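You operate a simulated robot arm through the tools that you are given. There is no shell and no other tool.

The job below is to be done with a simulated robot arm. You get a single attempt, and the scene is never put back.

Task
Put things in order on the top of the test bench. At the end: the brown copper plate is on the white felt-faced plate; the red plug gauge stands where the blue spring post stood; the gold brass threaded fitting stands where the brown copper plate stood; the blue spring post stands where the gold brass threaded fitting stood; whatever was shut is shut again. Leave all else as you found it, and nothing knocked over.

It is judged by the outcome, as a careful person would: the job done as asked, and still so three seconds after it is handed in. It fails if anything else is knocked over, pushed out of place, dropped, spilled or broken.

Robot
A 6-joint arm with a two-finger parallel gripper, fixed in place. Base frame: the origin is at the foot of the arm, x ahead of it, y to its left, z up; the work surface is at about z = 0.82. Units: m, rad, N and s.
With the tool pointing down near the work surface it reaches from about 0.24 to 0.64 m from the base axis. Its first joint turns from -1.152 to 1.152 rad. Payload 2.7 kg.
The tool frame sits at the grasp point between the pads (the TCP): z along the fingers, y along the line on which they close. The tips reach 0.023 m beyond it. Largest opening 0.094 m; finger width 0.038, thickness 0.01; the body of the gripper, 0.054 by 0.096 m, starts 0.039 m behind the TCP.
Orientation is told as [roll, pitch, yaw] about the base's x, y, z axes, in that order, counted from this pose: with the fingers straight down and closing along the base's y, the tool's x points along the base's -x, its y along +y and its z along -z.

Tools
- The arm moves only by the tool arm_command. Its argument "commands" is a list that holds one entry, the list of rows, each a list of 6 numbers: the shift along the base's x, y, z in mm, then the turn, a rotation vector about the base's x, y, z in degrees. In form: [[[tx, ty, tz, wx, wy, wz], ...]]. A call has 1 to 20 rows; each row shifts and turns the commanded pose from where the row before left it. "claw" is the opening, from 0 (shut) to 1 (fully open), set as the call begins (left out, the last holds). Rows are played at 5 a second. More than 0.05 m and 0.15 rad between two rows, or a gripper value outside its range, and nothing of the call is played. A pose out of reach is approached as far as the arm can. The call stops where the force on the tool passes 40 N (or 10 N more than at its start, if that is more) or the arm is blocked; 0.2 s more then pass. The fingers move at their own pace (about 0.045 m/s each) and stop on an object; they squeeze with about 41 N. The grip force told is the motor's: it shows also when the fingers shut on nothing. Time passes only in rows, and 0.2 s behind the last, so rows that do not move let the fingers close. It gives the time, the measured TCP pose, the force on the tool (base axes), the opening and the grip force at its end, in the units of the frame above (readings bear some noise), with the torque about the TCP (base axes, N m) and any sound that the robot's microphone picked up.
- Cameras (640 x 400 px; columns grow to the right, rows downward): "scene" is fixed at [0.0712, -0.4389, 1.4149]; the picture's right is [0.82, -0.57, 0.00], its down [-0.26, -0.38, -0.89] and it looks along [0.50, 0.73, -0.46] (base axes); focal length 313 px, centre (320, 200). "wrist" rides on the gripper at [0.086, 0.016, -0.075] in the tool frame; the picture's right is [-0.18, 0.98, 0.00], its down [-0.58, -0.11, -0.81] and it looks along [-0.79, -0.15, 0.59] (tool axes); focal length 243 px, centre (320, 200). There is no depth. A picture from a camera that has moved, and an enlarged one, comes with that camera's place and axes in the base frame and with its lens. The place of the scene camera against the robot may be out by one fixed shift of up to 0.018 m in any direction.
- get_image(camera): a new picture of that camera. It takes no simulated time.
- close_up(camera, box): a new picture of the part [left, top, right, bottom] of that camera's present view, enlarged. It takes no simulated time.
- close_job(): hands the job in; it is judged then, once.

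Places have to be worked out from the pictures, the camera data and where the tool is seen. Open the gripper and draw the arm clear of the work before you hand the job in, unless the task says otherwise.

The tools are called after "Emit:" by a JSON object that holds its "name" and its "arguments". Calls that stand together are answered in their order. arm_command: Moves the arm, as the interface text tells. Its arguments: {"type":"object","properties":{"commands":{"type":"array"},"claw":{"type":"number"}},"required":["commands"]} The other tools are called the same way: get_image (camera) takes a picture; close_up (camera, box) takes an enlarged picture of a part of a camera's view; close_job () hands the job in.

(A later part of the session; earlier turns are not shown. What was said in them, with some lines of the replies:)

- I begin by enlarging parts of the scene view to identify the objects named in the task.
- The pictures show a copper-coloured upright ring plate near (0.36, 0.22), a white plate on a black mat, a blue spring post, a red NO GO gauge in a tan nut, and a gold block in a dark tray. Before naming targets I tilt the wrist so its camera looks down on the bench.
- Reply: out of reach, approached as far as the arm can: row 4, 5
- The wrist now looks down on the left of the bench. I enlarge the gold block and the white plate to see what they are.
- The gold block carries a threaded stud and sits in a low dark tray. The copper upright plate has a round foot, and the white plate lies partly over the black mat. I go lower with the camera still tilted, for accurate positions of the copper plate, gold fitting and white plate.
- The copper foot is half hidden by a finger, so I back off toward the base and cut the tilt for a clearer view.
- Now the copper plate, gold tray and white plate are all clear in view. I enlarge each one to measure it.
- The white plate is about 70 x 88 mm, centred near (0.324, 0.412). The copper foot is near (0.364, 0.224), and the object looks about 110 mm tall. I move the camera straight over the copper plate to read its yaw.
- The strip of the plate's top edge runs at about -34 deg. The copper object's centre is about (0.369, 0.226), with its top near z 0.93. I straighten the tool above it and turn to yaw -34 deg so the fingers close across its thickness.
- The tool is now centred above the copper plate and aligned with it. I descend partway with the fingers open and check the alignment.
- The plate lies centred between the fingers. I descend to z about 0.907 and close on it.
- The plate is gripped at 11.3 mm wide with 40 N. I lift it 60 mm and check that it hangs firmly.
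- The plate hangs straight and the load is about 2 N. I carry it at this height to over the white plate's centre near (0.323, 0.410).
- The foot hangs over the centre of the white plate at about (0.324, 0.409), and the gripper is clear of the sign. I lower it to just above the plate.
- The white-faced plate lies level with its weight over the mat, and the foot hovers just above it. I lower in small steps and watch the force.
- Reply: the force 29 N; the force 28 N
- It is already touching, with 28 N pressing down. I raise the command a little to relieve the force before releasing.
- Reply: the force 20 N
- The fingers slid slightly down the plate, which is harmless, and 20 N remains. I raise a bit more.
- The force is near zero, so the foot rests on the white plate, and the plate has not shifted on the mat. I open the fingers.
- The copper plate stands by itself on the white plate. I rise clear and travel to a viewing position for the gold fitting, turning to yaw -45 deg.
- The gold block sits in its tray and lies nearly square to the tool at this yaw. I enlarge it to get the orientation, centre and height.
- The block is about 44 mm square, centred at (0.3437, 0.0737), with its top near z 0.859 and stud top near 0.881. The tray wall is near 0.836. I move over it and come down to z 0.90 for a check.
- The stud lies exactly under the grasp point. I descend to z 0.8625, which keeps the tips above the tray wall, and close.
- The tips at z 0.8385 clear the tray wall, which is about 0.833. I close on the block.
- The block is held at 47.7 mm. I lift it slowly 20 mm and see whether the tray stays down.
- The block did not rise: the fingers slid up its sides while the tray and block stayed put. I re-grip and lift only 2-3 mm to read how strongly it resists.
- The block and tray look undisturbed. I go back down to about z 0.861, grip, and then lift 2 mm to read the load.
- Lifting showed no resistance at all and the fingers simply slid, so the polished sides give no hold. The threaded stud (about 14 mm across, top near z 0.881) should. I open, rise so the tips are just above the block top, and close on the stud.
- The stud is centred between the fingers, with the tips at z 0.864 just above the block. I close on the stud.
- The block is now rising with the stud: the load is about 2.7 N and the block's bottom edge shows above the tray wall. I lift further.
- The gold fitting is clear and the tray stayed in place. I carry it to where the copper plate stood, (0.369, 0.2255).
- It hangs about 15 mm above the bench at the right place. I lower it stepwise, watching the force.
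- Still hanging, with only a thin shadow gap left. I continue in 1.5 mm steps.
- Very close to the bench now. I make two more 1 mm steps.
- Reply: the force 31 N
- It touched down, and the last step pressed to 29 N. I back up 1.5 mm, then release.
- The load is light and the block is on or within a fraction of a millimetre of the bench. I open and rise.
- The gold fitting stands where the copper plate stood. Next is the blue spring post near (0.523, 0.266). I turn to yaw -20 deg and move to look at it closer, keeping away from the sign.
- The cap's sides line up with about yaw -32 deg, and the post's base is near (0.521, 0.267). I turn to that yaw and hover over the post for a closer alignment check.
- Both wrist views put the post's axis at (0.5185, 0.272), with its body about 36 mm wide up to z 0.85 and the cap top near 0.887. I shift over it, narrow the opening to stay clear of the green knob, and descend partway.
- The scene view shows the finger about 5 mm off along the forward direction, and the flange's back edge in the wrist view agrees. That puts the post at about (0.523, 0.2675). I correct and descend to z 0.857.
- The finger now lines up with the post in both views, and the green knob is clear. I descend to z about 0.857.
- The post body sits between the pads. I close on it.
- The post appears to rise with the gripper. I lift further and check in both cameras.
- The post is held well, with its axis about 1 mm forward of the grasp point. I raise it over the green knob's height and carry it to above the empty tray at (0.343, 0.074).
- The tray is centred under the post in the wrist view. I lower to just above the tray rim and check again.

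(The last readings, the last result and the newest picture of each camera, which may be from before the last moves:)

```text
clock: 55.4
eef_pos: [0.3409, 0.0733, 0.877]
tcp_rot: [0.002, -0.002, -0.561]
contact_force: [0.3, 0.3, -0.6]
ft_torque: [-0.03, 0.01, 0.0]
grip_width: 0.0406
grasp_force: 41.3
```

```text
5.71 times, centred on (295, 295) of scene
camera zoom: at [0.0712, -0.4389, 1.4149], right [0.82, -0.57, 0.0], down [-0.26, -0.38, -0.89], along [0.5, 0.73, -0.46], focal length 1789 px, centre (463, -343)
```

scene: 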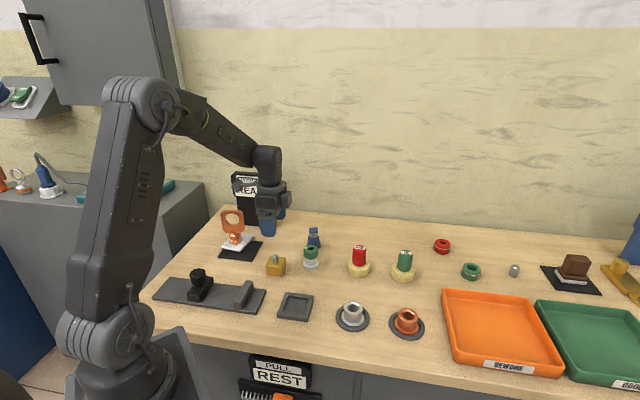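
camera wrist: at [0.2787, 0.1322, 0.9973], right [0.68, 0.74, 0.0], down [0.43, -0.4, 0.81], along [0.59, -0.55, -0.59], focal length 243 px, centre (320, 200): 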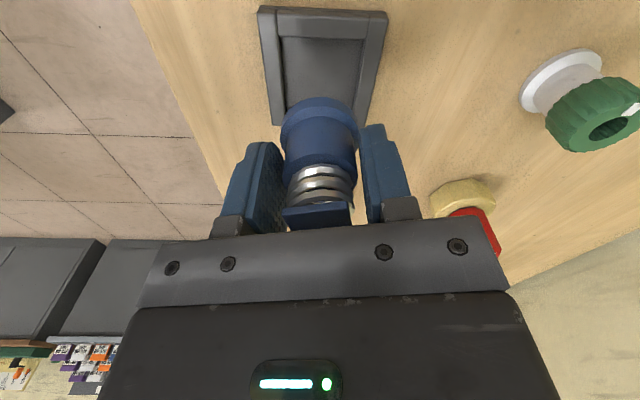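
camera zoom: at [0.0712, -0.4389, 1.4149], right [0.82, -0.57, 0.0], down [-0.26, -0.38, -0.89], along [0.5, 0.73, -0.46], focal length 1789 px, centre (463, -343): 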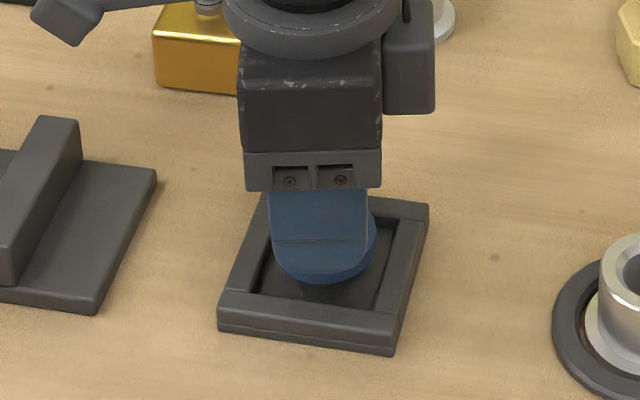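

The post is about 2-3 mm short of the tray centre in both views. I shift by (+1.8, +2) mm and lower between the walls.

Emit:
{"name": "arm_command", "arguments": {"commands": [[[1.8, 2, 0, 0, 0, 0], [0, 0, -4, 0, 0, 0], [0, 0, 0, 0, 0, 0]]]}}

Emit:
{"name": "close_up", "arguments": {"camera": "wrist", "box": [220, 20, 420, 230]}}

Emit:
{"name": "close_up", "arguments": {"camera": "scene", "box": [260, 260, 330, 330]}}

```text
clock: 56.2
eef_pos: [0.3435, 0.0753, 0.8724]
tcp_rot: [0.003, 0.0, -0.559]
contact_force: [0.0, -0.4, -0.8]
ft_torque: [0.0, 0.03, -0.01]
grip_width: 0.04
grasp_force: 40.6
```

```text
1.90 times, centred on (320, 125) of wrist
camera zoom: at [0.2794, 0.1347, 0.9476], right [0.68, 0.74, 0.0], down [0.43, -0.4, 0.81], along [0.59, -0.55, -0.59], focal length 462 px, centre (320, 343)
```

zoom: 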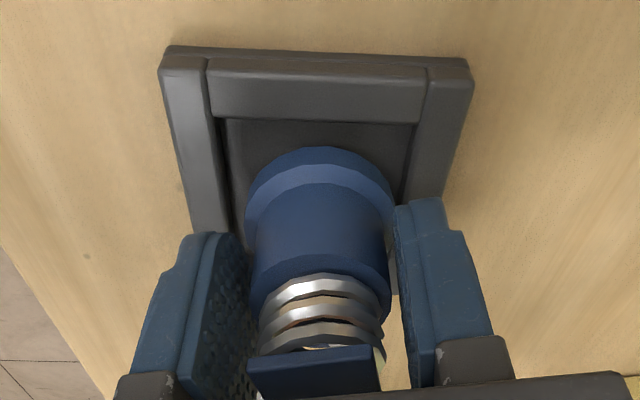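

```text
5.71 times, centred on (295, 295) of scene
camera zoom: at [0.0712, -0.4389, 1.4149], right [0.82, -0.57, 0.0], down [-0.26, -0.38, -0.89], along [0.5, 0.73, -0.46], focal length 1789 px, centre (463, -343)
```

zoom: 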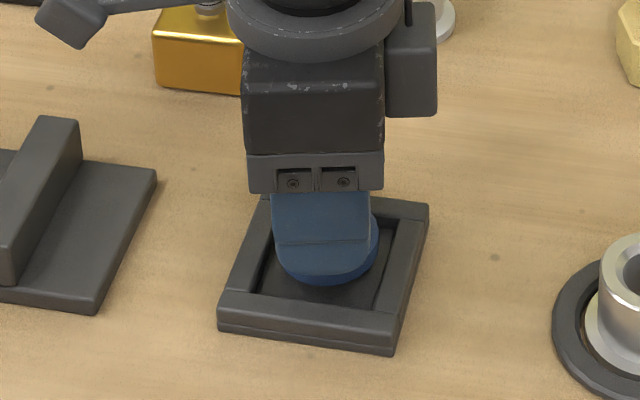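

Now the post is centred in the tray within about a millimetre in both views. I lower toward the floor in small steps.

Emit:
{"name": "arm_command", "arguments": {"commands": [[[-0.5, -0.7, -4, 0, 0, 0], [0, 0, -3, 0, 0, 0], [0, 0, 0, 0, 0, 0]]]}}

Emit:
{"name": "arm_command", "arguments": {"commands": [[[0, 0, -1.5, 0, 0, 0], [0, 0, 0, 0, 0, 0]]]}}

Emit:
{"name": "arm_command", "arguments": {"commands": [[[0, 0, -1.2, 0, 0, 0], [0, 0, 0, 0, 0, 0]]]}}

```text
clock: 57.0
eef_pos: [0.3429, 0.0746, 0.8666]
tcp_rot: [0.001, -0.002, -0.56]
contact_force: [-0.3, 0.2, -0.2]
ft_torque: [0.02, 0.0, 0.02]
grip_width: 0.0403
grasp_force: 41.1
```

```text
clock: 57.6
eef_pos: [0.3424, 0.0742, 0.8651]
tcp_rot: [0.001, -0.001, -0.561]
contact_force: [0.2, -0.3, -0.7]
ft_torque: [-0.02, 0.04, -0.01]
grip_width: 0.0404
grasp_force: 41.2
```

```text
clock: 58.2
eef_pos: [0.3444, 0.0757, 0.8643]
tcp_rot: [0.001, -0.001, -0.562]
contact_force: [-0.8, -1.3, 2.7]
ft_torque: [0.01, 0.05, -0.03]
grip_width: 0.0403
grasp_force: 41.0
```

A light touch of about 3 N. I check whether it is sitting flat on the floor or catching a wall.

Emit:
{"name": "close_up", "arguments": {"camera": "wrist", "box": [220, 20, 420, 230]}}

Emit:
{"name": "close_up", "arguments": {"camera": "scene", "box": [265, 270, 325, 330]}}

Emit:
{"name": "arm_command", "arguments": {"commands": [[[0, 0, -0.8, 0, 0, 0], [0, 0, 0, 0, 0, 0]]]}}

```text
1.90 times, centred on (320, 125) of wrist
camera zoom: at [0.279, 0.1342, 0.938], right [0.68, 0.74, 0.0], down [0.43, -0.4, 0.81], along [0.59, -0.55, -0.59], focal length 462 px, centre (320, 343)
```

zoom: 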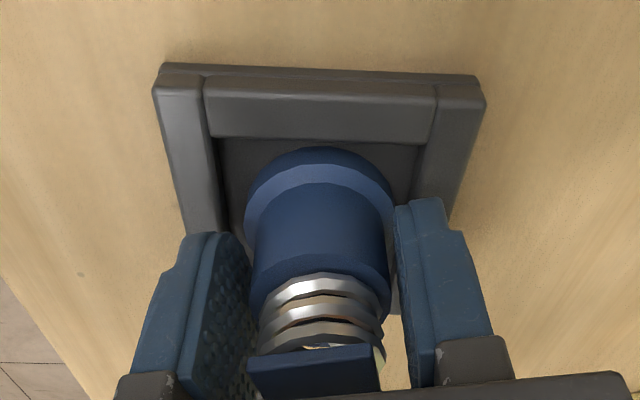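

```text
6.67 times, centred on (295, 300) of scene
camera zoom: at [0.0712, -0.4389, 1.4149], right [0.82, -0.57, 0.0], down [-0.26, -0.38, -0.89], along [0.5, 0.73, -0.46], focal length 2087 px, centre (487, -467)
```

zoom: 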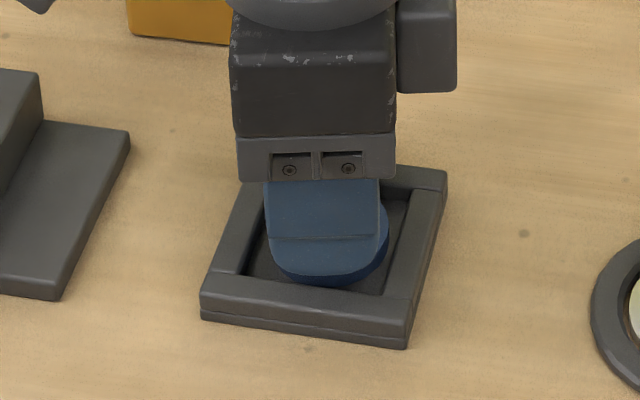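

```text
clock: 58.8
eef_pos: [0.344, 0.0751, 0.8643]
tcp_rot: [0.0, -0.003, -0.56]
contact_force: [-4.0, -0.7, 19.3]
ft_torque: [-0.08, 0.22, -0.01]
grip_width: 0.0399
grasp_force: 40.6
```

The flange sits well inside the walls and bears on the floor with 19 N. I ease up 0.8 mm and then open.

Emit:
{"name": "arm_command", "arguments": {"commands": [[[0, 0, 0.9, 0, 0, 0], [0, 0, 0, 0, 0, 0]]]}}

Emit:
{"name": "arm_command", "arguments": {"commands": [[[0, 0, 0, 0, 0, 0], [0, 0, 0, 0, 0, 0], [0, 0, 0, 0, 0, 0], [0, 0, 0, 0, 0, 0]]], "claw": 0.72}}

Emit:
{"name": "close_up", "arguments": {"camera": "wrist", "box": [220, 20, 420, 230]}}

```text
clock: 59.4
eef_pos: [0.3442, 0.0745, 0.8636]
tcp_rot: [0.003, -0.002, -0.562]
contact_force: [1.1, -0.5, 2.7]
ft_torque: [-0.02, -0.1, -0.03]
grip_width: 0.0406
grasp_force: 41.4
```

```text
clock: 60.4
eef_pos: [0.3443, 0.0762, 0.8634]
tcp_rot: [0.002, -0.001, -0.56]
contact_force: [0.2, -0.3, -0.2]
ft_torque: [0.0, -0.02, -0.01]
grip_width: 0.0679
grasp_force: 0.0
```

```text
1.90 times, centred on (320, 125) of wrist
camera zoom: at [0.2789, 0.1343, 0.9384], right [0.68, 0.74, 0.0], down [0.43, -0.4, 0.81], along [0.59, -0.55, -0.59], focal length 462 px, centre (320, 343)
```

zoom: 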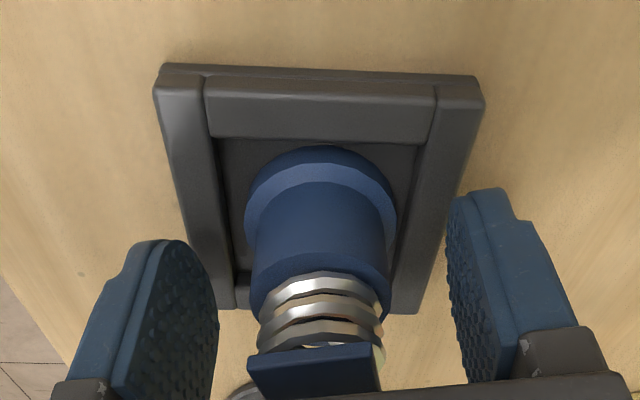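

The blue post stands inside the tray. I rise clear and go to view the red gauge near (0.566, 0.089).

Emit:
{"name": "arm_command", "arguments": {"commands": [[[0, 0, 40, 0, 0, 0], [0, 0, 40, 0, 0, 0], [0, 0, 40, 0, 0, 0], [40, 15, 0, 0, 0, 0], [40, 15, 0, 0, 0, 0], [40, 15, 0, 0, 0, 0], [30, 15, 0, 0, 0, 0], [0, 0, 0, 0, 0, 0]]], "claw": 1}}

Emit:
{"name": "get_image", "arguments": {"camera": "wrist"}}

Emit:
{"name": "get_image", "arguments": {"camera": "scene"}}

Emit:
{"name": "close_up", "arguments": {"camera": "scene", "box": [330, 230, 430, 290]}}

```text
clock: 62.2
eef_pos: [0.4947, 0.1362, 0.9836]
tcp_rot: [0.0, -0.002, -0.561]
contact_force: [0.6, -0.1, 0.3]
ft_torque: [-0.02, 0.05, 0.01]
grip_width: 0.094
grasp_force: 0.3
```

```text
taken
camera wrist: at [0.4298, 0.1947, 1.0579], right [0.68, 0.74, 0.0], down [0.43, -0.4, 0.81], along [0.59, -0.55, -0.59], focal length 243 px, centre (320, 200)
```

wrist: 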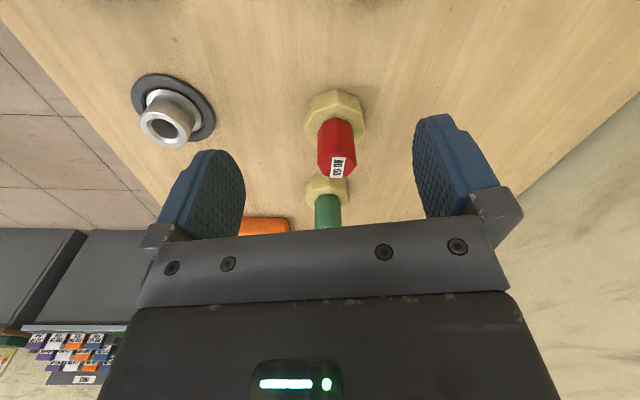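

```text
taken
```

scene: 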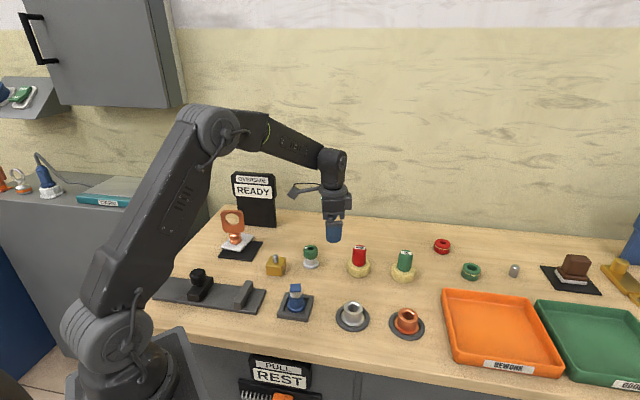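

```text
6.40 times, centred on (380, 260) of scene
camera zoom: at [0.0713, -0.4388, 1.4149], right [0.82, -0.57, 0.0], down [-0.26, -0.38, -0.89], along [0.5, 0.73, -0.46], focal length 2004 px, centre (-64, -184)
```

zoom: 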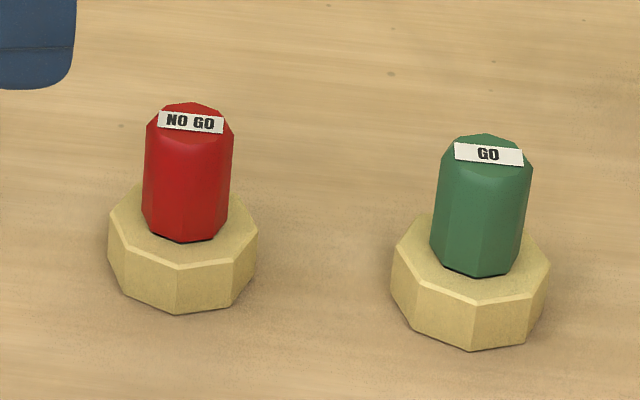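

The red handle seems to sit in a separate tan octagonal stand, with a dark gap line between them. I go over it at z 0.95 to measure.

Emit:
{"name": "arm_command", "arguments": {"commands": [[[36, -22, 0, 0, 0, 0], [36, -23, 0, 0, 0, 0], [0, 0, -30, 0, 0, 0], [0, 0, 0, 0, 0, 0]]]}}

Emit:
{"name": "get_image", "arguments": {"camera": "wrist"}}

Emit:
{"name": "close_up", "arguments": {"camera": "wrist", "box": [240, 20, 400, 200]}}

Emit:
{"name": "close_up", "arguments": {"camera": "scene", "box": [310, 180, 410, 290]}}

```text
clock: 63.2
eef_pos: [0.5666, 0.0909, 0.954]
tcp_rot: [0.002, -0.002, -0.559]
contact_force: [0.3, 0.2, 0.0]
ft_torque: [0.0, -0.07, -0.03]
grip_width: 0.0942
grasp_force: 0.0
```

```text
taken
camera wrist: at [0.5012, 0.1492, 1.0276], right [0.68, 0.74, 0.0], down [0.43, -0.4, 0.81], along [0.59, -0.55, -0.59], focal length 243 px, centre (320, 200)
```

wrist: 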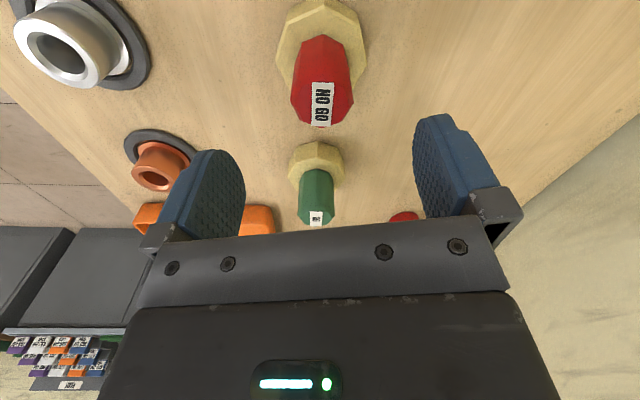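

```text
2.22 times, centred on (320, 110) of wrist
camera zoom: at [0.5012, 0.1492, 1.0276], right [0.68, 0.74, 0.0], down [0.43, -0.4, 0.81], along [0.59, -0.55, -0.59], focal length 539 px, centre (320, 400)
```

zoom: 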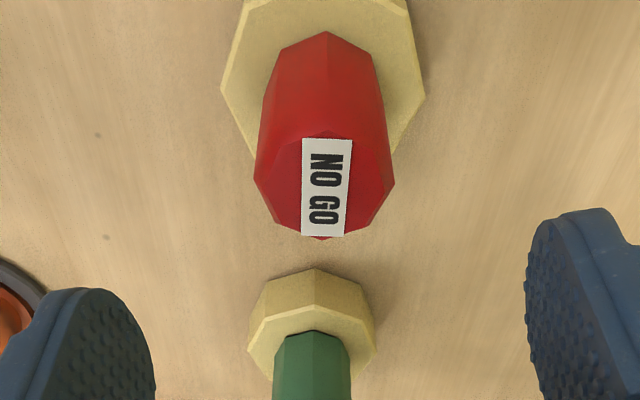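

```text
3.64 times, centred on (360, 235) of scene
camera zoom: at [0.0712, -0.4389, 1.4149], right [0.82, -0.57, 0.0], down [-0.26, -0.38, -0.89], along [0.5, 0.73, -0.46], focal length 1138 px, centre (174, 73)
```

zoom: 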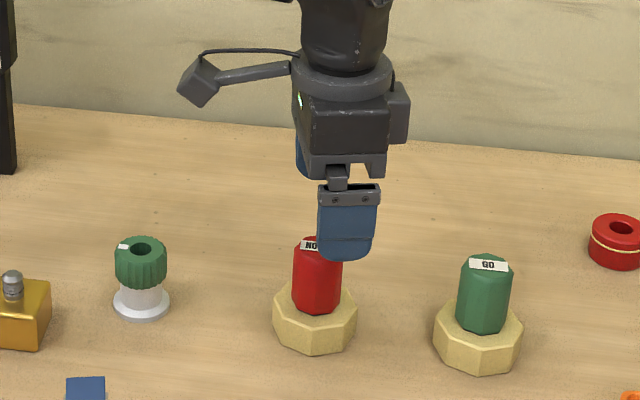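

The red handle's axis is about (0.564, 0.0927), top near z 0.893. It is octagonal with its flats at yaw about -20 deg, so I turn +12 deg, shift, and descend partway.

Emit:
{"name": "arm_command", "arguments": {"commands": [[[-1.3, 0.9, 0, 0, 0, 6], [-1.2, 0.9, 0, 0, 0, 6], [0, 0, -25, 0, 0, 0], [0, 0, -25, 0, 0, 0], [0, 0, 0, 0, 0, 0]]]}}

Emit:
{"name": "get_image", "arguments": {"camera": "wrist"}}

Emit:
{"name": "close_up", "arguments": {"camera": "wrist", "box": [240, 20, 400, 200]}}

Emit:
{"name": "close_up", "arguments": {"camera": "scene", "box": [310, 200, 410, 290]}}

```text
clock: 64.4
eef_pos: [0.5634, 0.0923, 0.9034]
tcp_rot: [0.003, -0.004, -0.35]
contact_force: [-0.2, -0.7, -0.7]
ft_torque: [-0.01, 0.01, 0.04]
grip_width: 0.0939
grasp_force: 0.0
```

```text
taken
camera wrist: at [0.4876, 0.1366, 0.9777], right [0.51, 0.86, 0.0], down [0.51, -0.3, 0.81], along [0.69, -0.41, -0.59], focal length 243 px, centre (320, 200)
```

wrist: 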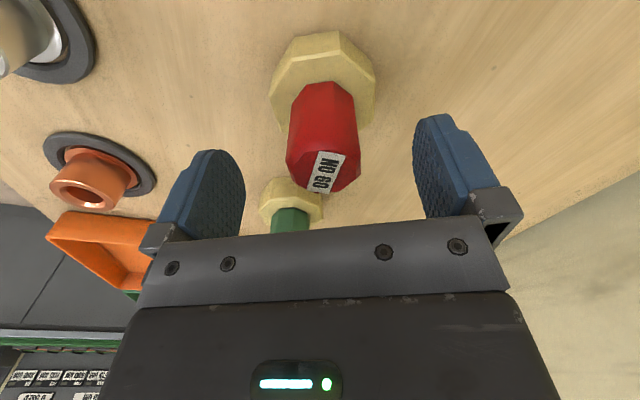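

```text
2.22 times, centred on (320, 110) of wrist
camera zoom: at [0.4876, 0.1366, 0.9777], right [0.51, 0.86, 0.0], down [0.51, -0.3, 0.81], along [0.69, -0.41, -0.59], focal length 539 px, centre (320, 400)
```

zoom: 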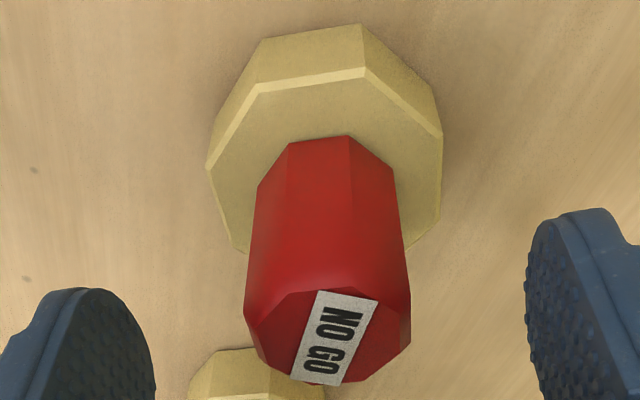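

```text
4.44 times, centred on (360, 245) of scene
camera zoom: at [0.0712, -0.4389, 1.4149], right [0.82, -0.57, 0.0], down [-0.26, -0.38, -0.89], along [0.5, 0.73, -0.46], focal length 1392 px, centre (142, 0)
```

zoom: 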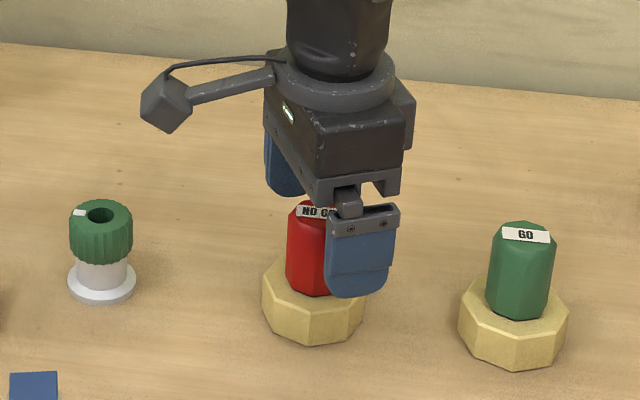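

The handle is centred and its flats line up with the fingers; the stand's top is near z 0.846. I shift 1 mm, descend to z 0.874 with tips above the stand, and close.

Emit:
{"name": "arm_command", "arguments": {"commands": [[[0.4, 1.2, -15, 0, 0, 0], [0, 0, -14, 0, 0, 0], [0, 0, 0, 0, 0, 0]]]}}

Emit:
{"name": "close_up", "arguments": {"camera": "scene", "box": [310, 200, 410, 290]}}

Emit:
{"name": "arm_command", "arguments": {"commands": [[[0, 0, 0, 0, 0, 0], [0, 0, 0, 0, 0, 0], [0, 0, 0, 0, 0, 0], [0, 0, 0, 0, 0, 0], [0, 0, 0, 0, 0, 0]]], "claw": 0}}

Emit:
{"name": "get_image", "arguments": {"camera": "wrist"}}

```text
clock: 65.2
eef_pos: [0.5639, 0.0937, 0.8744]
tcp_rot: [0.001, -0.002, -0.351]
contact_force: [0.1, 0.5, -0.1]
ft_torque: [0.03, 0.0, -0.02]
grip_width: 0.0941
grasp_force: 0.2
```

```text
4.44 times, centred on (360, 245) of scene
camera zoom: at [0.0712, -0.4389, 1.4149], right [0.82, -0.57, 0.0], down [-0.26, -0.38, -0.89], along [0.5, 0.73, -0.46], focal length 1392 px, centre (142, 0)
```

zoom: 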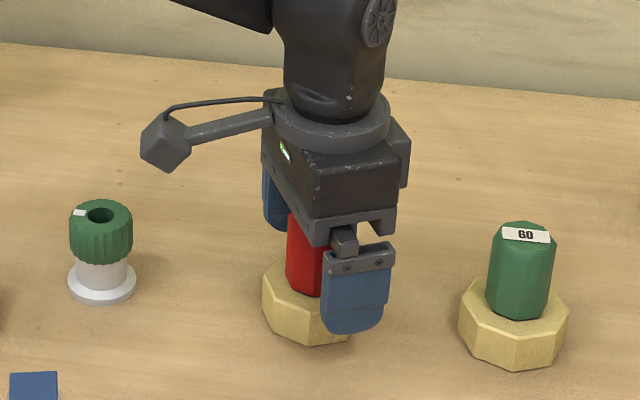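

```text
clock: 66.4
eef_pos: [0.564, 0.0938, 0.8755]
tcp_rot: [0.003, -0.002, -0.351]
contact_force: [-0.6, 0.2, 0.3]
ft_torque: [0.0, -0.02, -0.05]
grip_width: 0.0366
grasp_force: 41.1
```

```text
taken
camera wrist: at [0.4881, 0.1376, 0.9493], right [0.51, 0.86, 0.0], down [0.51, -0.3, 0.81], along [0.69, -0.41, -0.59], focal length 243 px, centre (320, 200)
```

wrist: 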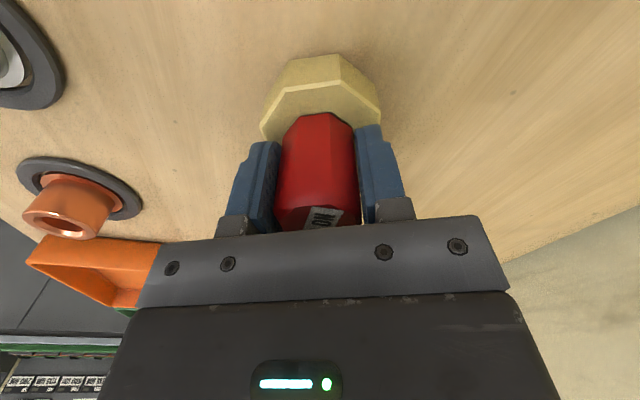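

The handle is gripped at 36.6 mm. I lift a few millimetres and see whether the tan stand comes along.

Emit:
{"name": "arm_command", "arguments": {"commands": [[[0, 0, 3, 0, 0, 0], [0, 0, 5, 0, 0, 0], [0, 0, 0, 0, 0, 0]]]}}

Emit:
{"name": "close_up", "arguments": {"camera": "wrist", "box": [220, 30, 420, 240]}}

Emit:
{"name": "close_up", "arguments": {"camera": "scene", "box": [310, 200, 410, 290]}}

```text
clock: 67.2
eef_pos: [0.5641, 0.0935, 0.8832]
tcp_rot: [0.001, -0.002, -0.349]
contact_force: [0.1, 0.5, -1.0]
ft_torque: [0.03, 0.01, 0.01]
grip_width: 0.0368
grasp_force: 41.7
```

```text
1.90 times, centred on (320, 135) of wrist
camera zoom: at [0.4879, 0.1376, 0.9575], right [0.51, 0.86, 0.0], down [0.51, -0.3, 0.81], along [0.69, -0.41, -0.59], focal length 462 px, centre (320, 324)
```

zoom: 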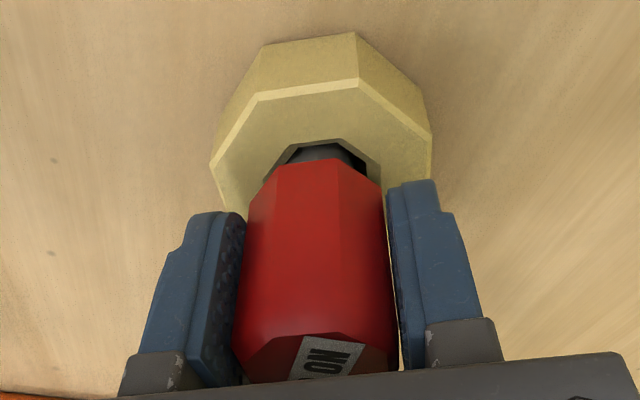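

```text
4.44 times, centred on (360, 245) of scene
camera zoom: at [0.0713, -0.4389, 1.4149], right [0.82, -0.57, 0.0], down [-0.26, -0.38, -0.89], along [0.5, 0.73, -0.46], focal length 1392 px, centre (142, 0)
```

zoom: 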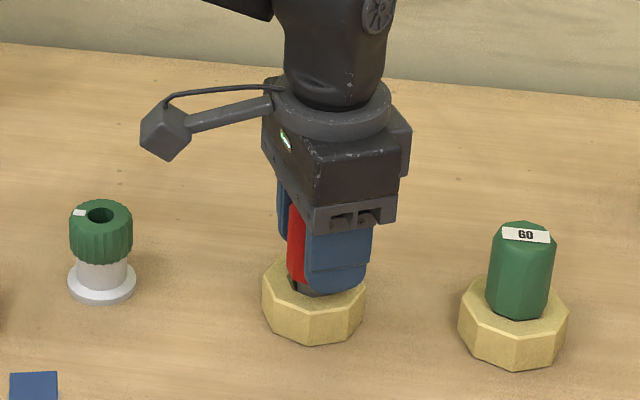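

The red gauge lifts out alone, showing a dark plug below it, and the tan stand stays. I lift straight up until clear and look at the plug.

Emit:
{"name": "arm_command", "arguments": {"commands": [[[0, 0, 12, 0, 0, 0], [0, 0, 20, 0, 0, 0], [0, 0, 25, 0, 0, 0], [0, 0, 25, 0, 0, 0], [0, 0, 0, 0, 0, 0]]]}}

Emit:
{"name": "get_image", "arguments": {"camera": "wrist"}}

Emit:
{"name": "close_up", "arguments": {"camera": "scene", "box": [310, 160, 420, 290]}}

```text
clock: 68.4
eef_pos: [0.5631, 0.0929, 0.9652]
tcp_rot: [0.0, -0.001, -0.353]
contact_force: [-0.7, 0.3, 0.1]
ft_torque: [0.03, 0.0, 0.0]
grip_width: 0.037
grasp_force: 41.2
```

```text
taken
camera wrist: at [0.4879, 0.138, 1.0391], right [0.51, 0.86, 0.0], down [0.51, -0.3, 0.81], along [0.69, -0.41, -0.59], focal length 243 px, centre (320, 200)
```

wrist: 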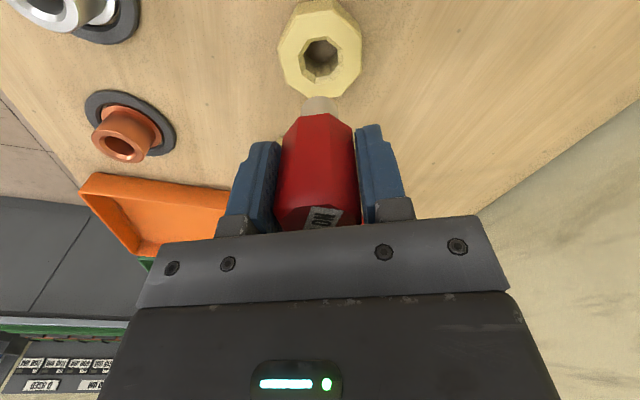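

```text
3.08 times, centred on (365, 225) of scene
camera zoom: at [0.0712, -0.4389, 1.4149], right [0.82, -0.57, 0.0], down [-0.26, -0.38, -0.89], along [0.5, 0.73, -0.46], focal length 963 px, centre (182, 123)
```

zoom: 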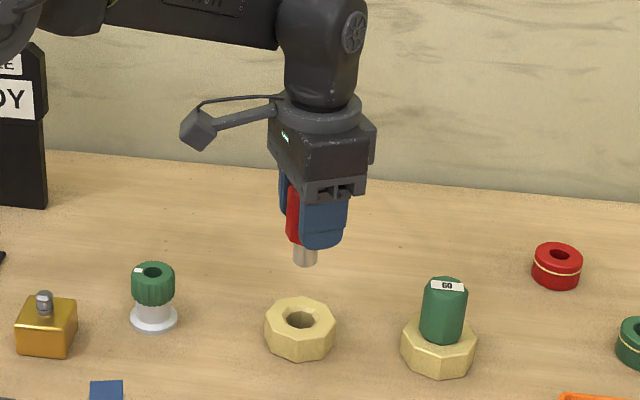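

The gauge is clear, with a steel plug of roughly 22 mm below the handle. I enlarge it to judge the plug's length and straightness.

Emit:
{"name": "close_up", "arguments": {"camera": "scene", "box": [335, 200, 385, 255]}}

Emit:
{"name": "close_up", "arguments": {"camera": "wrist", "box": [250, 70, 390, 240]}}

```text
7.27 times, centred on (360, 228) of scene
camera zoom: at [0.0712, -0.4389, 1.4149], right [0.82, -0.57, 0.0], down [-0.26, -0.38, -0.89], along [0.5, 0.73, -0.46], focal length 2277 px, centre (29, 0)
```

zoom: 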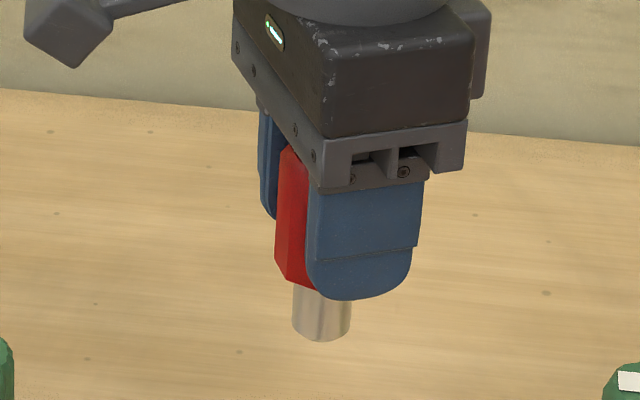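

```text
2.35 times, centred on (320, 155) of wrist
camera zoom: at [0.4879, 0.138, 1.0391], right [0.51, 0.86, 0.0], down [0.51, -0.3, 0.81], along [0.69, -0.41, -0.59], focal length 571 px, centre (320, 306)
```

zoom: 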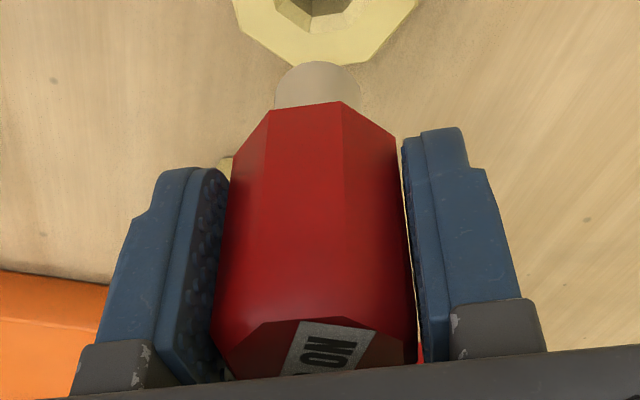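

The plug's end is about 57 mm below the grasp point, so the gauge should touch the bench at TCP z of about 0.876. Its axis sits about (+1.3, -1.3) mm from the TCP. I carry it to the blue post's old place, with TCP target (0.5224, 0.2693).

Emit:
{"name": "arm_command", "arguments": {"commands": [[[-10.3, 44, 0, 0, 0, 0], [-10.3, 44, 0, 0, 0, 0], [-10.3, 44, 0, 0, 0, 0], [-10.3, 44, 0, 0, 0, 0], [0, 0, -30, 0, 0, 0], [0, 0, -30, 0, 0, 0], [0, 0, -15, 0, 0, 0], [0, 0, 0, 0, 0, 0], [0, 0, 0, 0, 0, 0]]]}}

Emit:
{"name": "get_image", "arguments": {"camera": "wrist"}}

Emit:
{"name": "close_up", "arguments": {"camera": "scene", "box": [270, 190, 360, 280]}}

```text
clock: 70.4
eef_pos: [0.5232, 0.2684, 0.8904]
tcp_rot: [0.003, -0.002, -0.351]
contact_force: [0.2, -0.4, -1.3]
ft_torque: [-0.03, 0.03, -0.04]
grip_width: 0.0368
grasp_force: 41.1
```

```text
taken
camera wrist: at [0.4465, 0.3134, 0.9644], right [0.51, 0.86, 0.0], down [0.51, -0.3, 0.81], along [0.69, -0.41, -0.59], focal length 243 px, centre (320, 200)
```

wrist: 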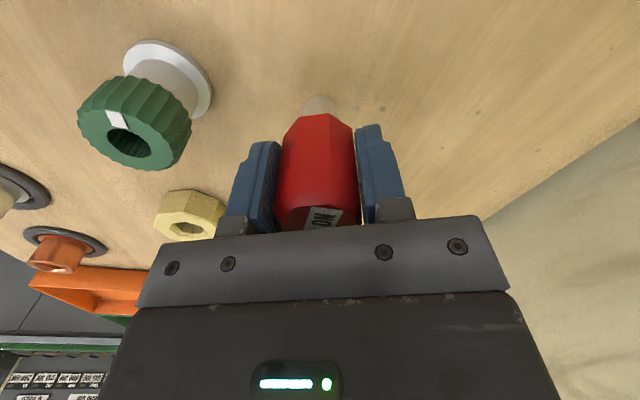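

```text
4.44 times, centred on (315, 235) of scene
camera zoom: at [0.0713, -0.4388, 1.4149], right [0.82, -0.57, 0.0], down [-0.26, -0.38, -0.89], along [0.5, 0.73, -0.46], focal length 1392 px, centre (342, 44)
```

zoom: 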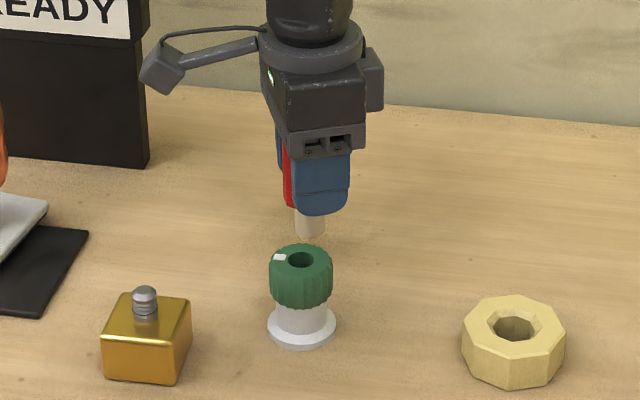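

The gauge hangs about 14 mm above the spot. I zoom in to compare its column with where the blue post's flange was (scene column 313.8).

Emit:
{"name": "close_up", "arguments": {"camera": "scene", "box": [290, 215, 340, 275]}}

```text
6.67 times, centred on (315, 245) of scene
camera zoom: at [0.0713, -0.4388, 1.4149], right [0.82, -0.57, 0.0], down [-0.26, -0.38, -0.89], along [0.5, 0.73, -0.46], focal length 2087 px, centre (353, -100)
```

zoom: 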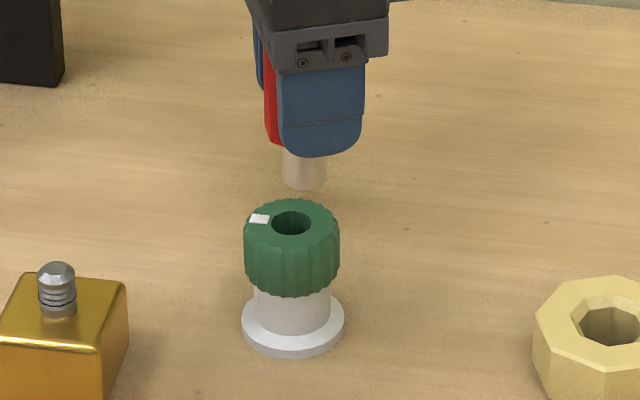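

The plug's column is about 3.5 mm left of where the post's axis was. I shift +3.5 mm in x and lower in small steps.

Emit:
{"name": "arm_command", "arguments": {"commands": [[[3.5, 0, -4, 0, 0, 0], [0, 0, -4, 0, 0, 0], [0, 0, -3, 0, 0, 0], [0, 0, 0, 0, 0, 0]]]}}

Emit:
{"name": "arm_command", "arguments": {"commands": [[[0, 0, -1.5, 0, 0, 0], [0, 0, 0, 0, 0, 0]]]}}

Emit:
{"name": "close_up", "arguments": {"camera": "scene", "box": [290, 215, 340, 275]}}

```text
clock: 71.4
eef_pos: [0.5253, 0.2695, 0.8789]
tcp_rot: [0.001, -0.003, -0.35]
contact_force: [-0.8, 0.1, -1.0]
ft_torque: [0.0, -0.02, 0.0]
grip_width: 0.0367
grasp_force: 40.6
```

```text
clock: 72.0
eef_pos: [0.5261, 0.268, 0.8772]
tcp_rot: [0.001, -0.001, -0.35]
contact_force: [-0.7, 0.3, -1.4]
ft_torque: [-0.02, 0.01, -0.02]
grip_width: 0.0368
grasp_force: 41.2
```

```text
6.67 times, centred on (315, 245) of scene
camera zoom: at [0.0713, -0.4388, 1.4149], right [0.82, -0.57, 0.0], down [-0.26, -0.38, -0.89], along [0.5, 0.73, -0.46], focal length 2087 px, centre (353, -100)
```

zoom: 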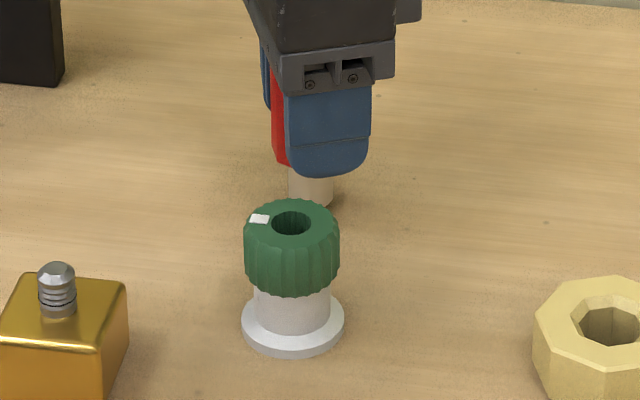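

The column now matches. I continue down in 1 mm steps until contact.

Emit:
{"name": "arm_command", "arguments": {"commands": [[[0, 0, -1, 0, 0, 0], [0, 0, 0, 0, 0, 0]]]}}

Emit:
{"name": "arm_command", "arguments": {"commands": [[[0, 0, -0.8, 0, 0, 0], [0, 0, 0, 0, 0, 0]]]}}

```text
clock: 72.6
eef_pos: [0.5252, 0.2689, 0.8782]
tcp_rot: [0.003, -0.002, -0.353]
contact_force: [0.6, -0.8, -1.5]
ft_torque: [0.02, 0.02, 0.02]
grip_width: 0.0368
grasp_force: 40.3
```

```text
clock: 73.2
eef_pos: [0.5254, 0.2694, 0.8754]
tcp_rot: [0.002, -0.002, -0.351]
contact_force: [0.2, 0.0, -1.7]
ft_torque: [0.0, 0.04, 0.02]
grip_width: 0.0369
grasp_force: 41.6
```

Emit:
{"name": "arm_command", "arguments": {"commands": [[[0, 0, -0.8, 0, 0, 0], [0, 0, 0, 0, 0, 0]]]}}

Emit:
{"name": "arm_command", "arguments": {"commands": [[[0, 0, -0.7, 0, 0, 0], [0, 0, 0, 0, 0, 0]]]}}

```text
clock: 73.8
eef_pos: [0.5259, 0.2686, 0.8745]
tcp_rot: [0.002, -0.001, -0.351]
contact_force: [-0.4, 0.3, 3.0]
ft_torque: [0.01, 0.05, -0.01]
grip_width: 0.0367
grasp_force: 41.2
```

```text
clock: 74.4
eef_pos: [0.5245, 0.2696, 0.8763]
tcp_rot: [0.002, -0.003, -0.35]
contact_force: [-3.4, -1.9, 9.3]
ft_torque: [-0.07, 0.24, 0.01]
grip_width: 0.0368
grasp_force: 41.3
```

Contact at about 9 N, so the gauge is on the bench. I ease 0.6 mm and read again before opening.

Emit:
{"name": "arm_command", "arguments": {"commands": [[[0, 0, 0.6, 0, 0, 0], [0, 0, 0, 0, 0, 0]]]}}

Emit:
{"name": "close_up", "arguments": {"camera": "wrist", "box": [230, 60, 410, 240]}}

```text
clock: 75.0
eef_pos: [0.5261, 0.2691, 0.8748]
tcp_rot: [0.002, -0.002, -0.351]
contact_force: [-1.4, -0.8, 7.3]
ft_torque: [-0.05, 0.13, 0.01]
grip_width: 0.0368
grasp_force: 41.3
```

```text
2.22 times, centred on (320, 150) of wrist
camera zoom: at [0.45, 0.3132, 0.9492], right [0.51, 0.86, 0.0], down [0.51, -0.3, 0.81], along [0.69, -0.41, -0.59], focal length 539 px, centre (320, 311)
```

zoom: 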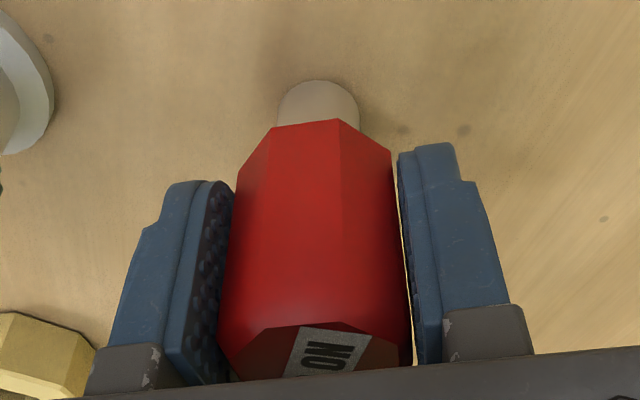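

A 7 N push remains. I ease another 0.6 mm, then open gently to a limited width.

Emit:
{"name": "arm_command", "arguments": {"commands": [[[0, 0, 0.6, 0, 0, 0], [0, 0, 0, 0, 0, 0]]]}}

Emit:
{"name": "arm_command", "arguments": {"commands": [[[0, 0, 0, 0, 0, 0], [0, 0, 0, 0, 0, 0], [0, 0, 0, 0, 0, 0], [0, 0, 0, 0, 0, 0]]], "claw": 0.65}}

Emit:
{"name": "get_image", "arguments": {"camera": "wrist"}}

Emit:
{"name": "close_up", "arguments": {"camera": "scene", "box": [280, 200, 350, 275]}}

```text
clock: 75.6
eef_pos: [0.5265, 0.2688, 0.8746]
tcp_rot: [0.0, 0.001, -0.352]
contact_force: [-0.1, -0.2, 0.0]
ft_torque: [0.0, -0.06, -0.01]
grip_width: 0.0368
grasp_force: 40.9
```

```text
clock: 76.6
eef_pos: [0.5274, 0.2694, 0.8757]
tcp_rot: [0.001, -0.001, -0.351]
contact_force: [-0.4, 0.2, 0.3]
ft_torque: [0.04, -0.02, 0.03]
grip_width: 0.0611
grasp_force: 0.1
```

```text
taken
camera wrist: at [0.45, 0.3133, 0.95], right [0.51, 0.86, 0.0], down [0.51, -0.3, 0.81], along [0.69, -0.41, -0.59], focal length 243 px, centre (320, 200)
```

wrist: 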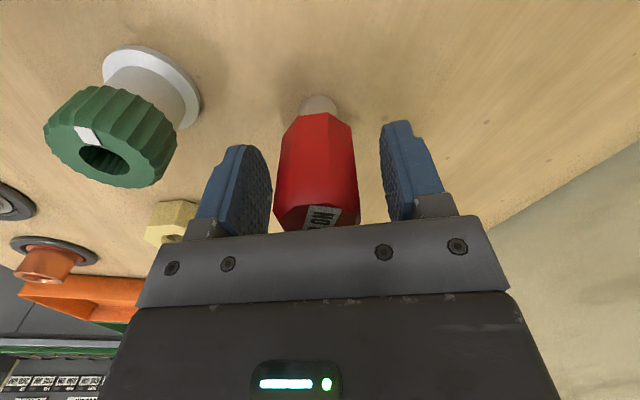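

```text
5.33 times, centred on (315, 238) of scene
camera zoom: at [0.0712, -0.4389, 1.4149], right [0.82, -0.57, 0.0], down [-0.26, -0.38, -0.89], along [0.5, 0.73, -0.46], focal length 1670 px, centre (347, 0)
```

zoom: 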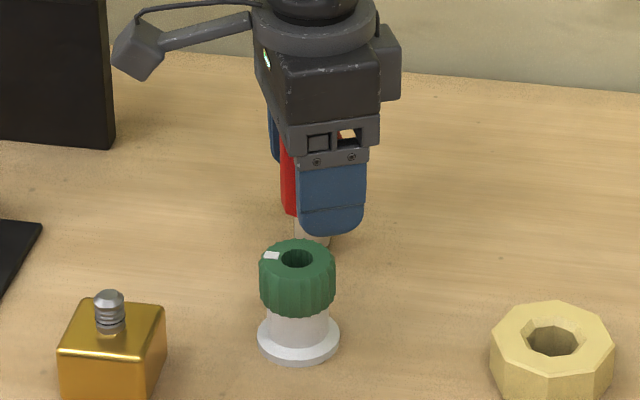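

The gauge stands by itself. I rise straight up slowly, then back the arm off and inspect everything.

Emit:
{"name": "arm_command", "arguments": {"commands": [[[0, 0, 15, 0, 0, 0], [0, 0, 25, 0, 0, 0], [0, 0, 40, 0, 0, 0], [0, 0, 40, 0, 0, 0], [0, 0, 40, 0, 0, 0], [-40, -30, 20, 0, 0, 0], [-40, -30, 20, 0, 0, 0], [-40, -30, 0, 0, 0, 0], [0, 0, 0, 0, 0, 0]]], "claw": 0.65}}

Emit:
{"name": "get_image", "arguments": {"camera": "scene"}}

Emit:
{"name": "close_up", "arguments": {"camera": "scene", "box": [210, 200, 330, 330]}}

Emit:
{"name": "close_up", "arguments": {"camera": "scene", "box": [290, 200, 440, 330]}}

Emit:
{"name": "get_image", "arguments": {"camera": "wrist"}}

```text
refused: row 6 steps farther than a row can; nothing moved
```

```text
taken
```

scene: 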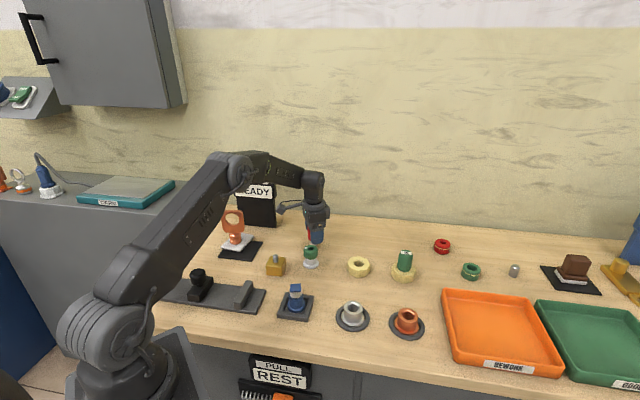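

```text
3.08 times, centred on (270, 265) of scene
camera zoom: at [0.0712, -0.4389, 1.4149], right [0.82, -0.57, 0.0], down [-0.26, -0.38, -0.89], along [0.5, 0.73, -0.46], focal length 963 px, centre (474, 0)
```

zoom: 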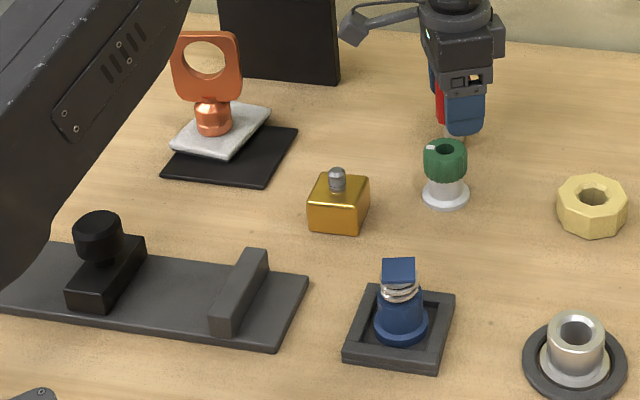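

```text
3.08 times, centred on (365, 265) of scene
camera zoom: at [0.0712, -0.4389, 1.4149], right [0.82, -0.57, 0.0], down [-0.26, -0.38, -0.89], along [0.5, 0.73, -0.46], focal length 963 px, centre (182, 0)
```

zoom: 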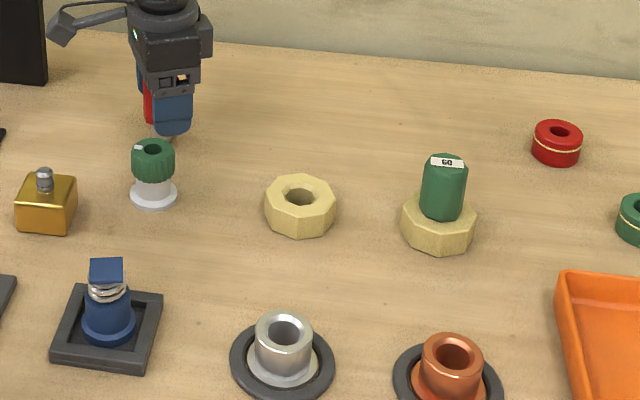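

```text
taken
camera wrist: at [0.45, 0.3133, 0.95], right [0.51, 0.86, 0.0], down [0.51, -0.3, 0.81], along [0.69, -0.41, -0.59], focal length 243 px, centre (320, 200)
```

wrist: 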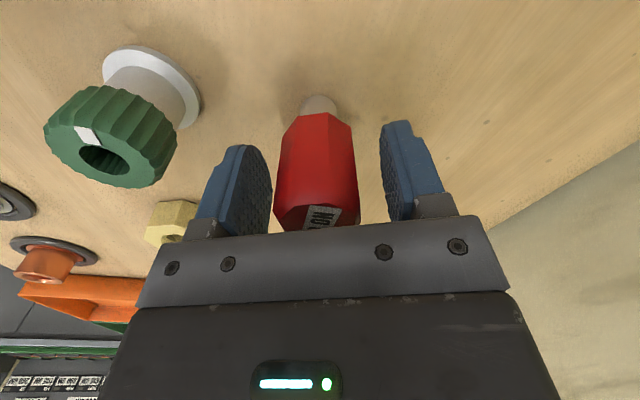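

That call was refused because one row was too long, so nothing moved. I repeat it with shorter rows.

Emit:
{"name": "arm_command", "arguments": {"commands": [[[0, 0, 15, 0, 0, 0], [0, 0, 25, 0, 0, 0], [0, 0, 40, 0, 0, 0], [0, 0, 40, 0, 0, 0], [0, 0, 40, 0, 0, 0], [-35, -25, 10, 0, 0, 0], [-35, -25, 10, 0, 0, 0], [-35, -25, 0, 0, 0, 0], [-35, -25, 0, 0, 0, 0], [0, 0, 0, 0, 0, 0]]], "claw": 0.65}}

Emit:
{"name": "get_image", "arguments": {"camera": "scene"}}

Emit:
{"name": "close_up", "arguments": {"camera": "scene", "box": [210, 200, 330, 330]}}

Emit:
{"name": "close_up", "arguments": {"camera": "scene", "box": [290, 215, 340, 275]}}

Emit:
{"name": "get_image", "arguments": {"camera": "wrist"}}

```text
clock: 78.8
eef_pos: [0.3849, 0.1687, 1.0561]
tcp_rot: [0.001, -0.001, -0.351]
contact_force: [-0.1, -0.4, 0.3]
ft_torque: [0.01, 0.0, 0.0]
grip_width: 0.061
grasp_force: 0.1
```

```text
taken
```

scene: 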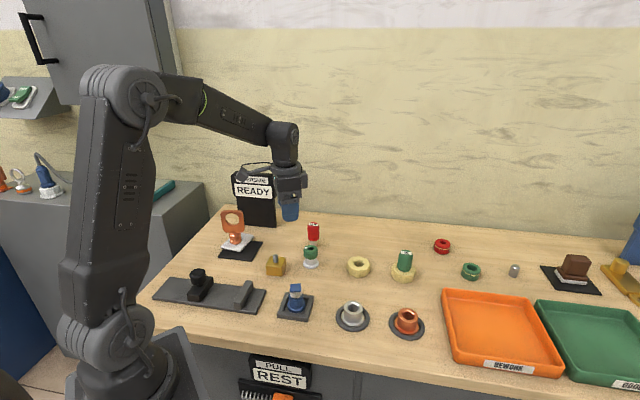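

```text
3.08 times, centred on (270, 265) of scene
camera zoom: at [0.0712, -0.4389, 1.4149], right [0.82, -0.57, 0.0], down [-0.26, -0.38, -0.89], along [0.5, 0.73, -0.46], focal length 963 px, centre (474, 0)
```

zoom: 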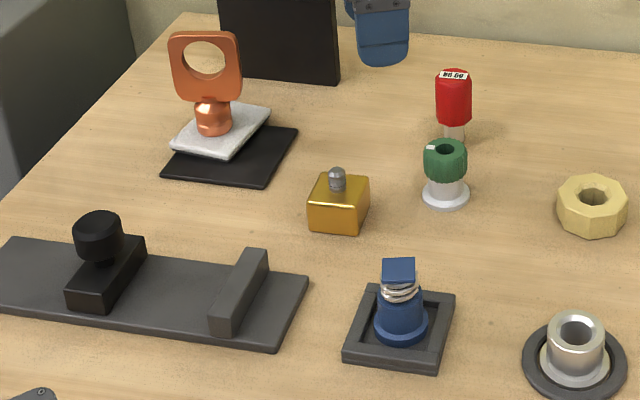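

```text
6.67 times, centred on (315, 245) of scene
camera zoom: at [0.0712, -0.4389, 1.4149], right [0.82, -0.57, 0.0], down [-0.26, -0.38, -0.89], along [0.5, 0.73, -0.46], focal length 2087 px, centre (353, -100)
```

zoom: 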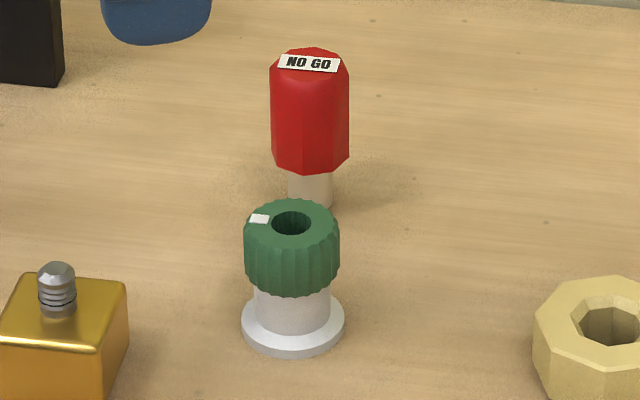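

```text
taken
camera wrist: at [0.3091, 0.2134, 1.1298], right [0.51, 0.86, 0.0], down [0.51, -0.3, 0.81], along [0.69, -0.41, -0.59], focal length 243 px, centre (320, 200)
```

wrist: 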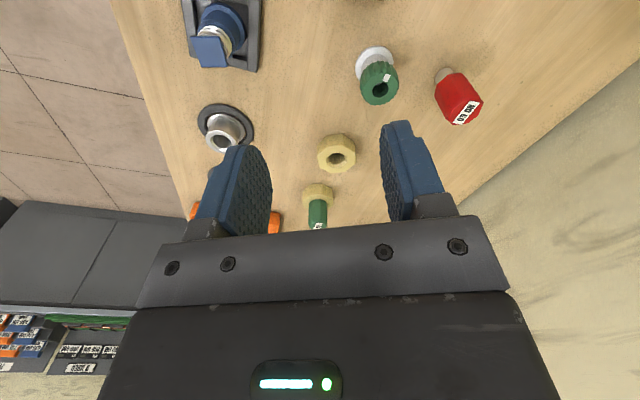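

All four objects stand where asked: copper on the white plate, gold at copper's place, blue in the tray, red at blue's place. The tan stand, green knob and the rest look unmoved. I open fully and draw the arm up to its starting area.

Emit:
{"name": "arm_command", "arguments": {"commands": [[[0, 0, 40, 0, 0, 0], [-20, -35, 20, 0, 0, 0], [-20, -35, 20, 0, 0, 0], [-15, -35, 20, 0, 0, 0], [0, 0, 0, 0, 0, 0], [0, 0, 0, 0, 0, 0]]], "claw": 1}}

Emit:
{"name": "get_image", "arguments": {"camera": "scene"}}

Emit:
{"name": "close_up", "arguments": {"camera": "scene", "box": [210, 200, 410, 330]}}

```text
clock: 80.2
eef_pos: [0.3299, 0.0633, 1.1551]
tcp_rot: [0.002, -0.002, -0.35]
contact_force: [0.3, -0.1, 0.0]
ft_torque: [0.0, 0.03, 0.03]
grip_width: 0.094
grasp_force: 0.1
```

```text
taken
```

scene: 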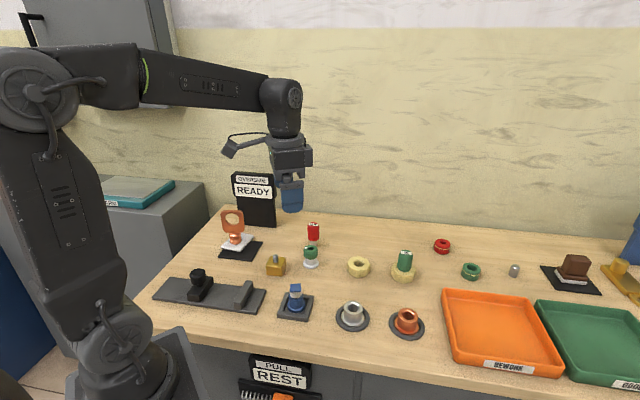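

```text
3.08 times, centred on (310, 265) of scene
camera zoom: at [0.0712, -0.4389, 1.4149], right [0.82, -0.57, 0.0], down [-0.26, -0.38, -0.89], along [0.5, 0.73, -0.46], focal length 963 px, centre (351, 0)
```

zoom: 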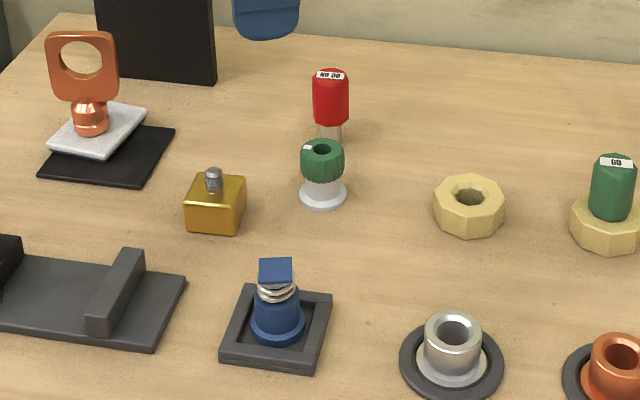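

The arm is clear, the gripper is open, and everything stands steady as asked. I hand the job in.

Emit:
{"name": "close_job", "arguments": {}}

```text
The job is handed in.
```

The job is handed in. All four moves are done, and everything was standing steady in the last pictures.

- **Copper plate:** I took "brown copper plate" to mean the upright copper-coloured ring plate. It stands near the centre of the white felt-faced plate, which did not move on its mat.
- **Gold fitting:** it stands within a few millimetres of where the copper plate was. The polished sides gave no grip, so I lifted it by its threaded stud.
- **Blue spring post:** it stands inside the dark tray the gold fitting came from.
- **Red plug gauge:** it stands on its plug where the blue post was, within a few millimetres. It lifted out of its tan stand, and I left the stand where it was.

I opened nothing, so nothing needed shutting again. The other items on the bench look unmoved, and the arm is clear with the gripper open.
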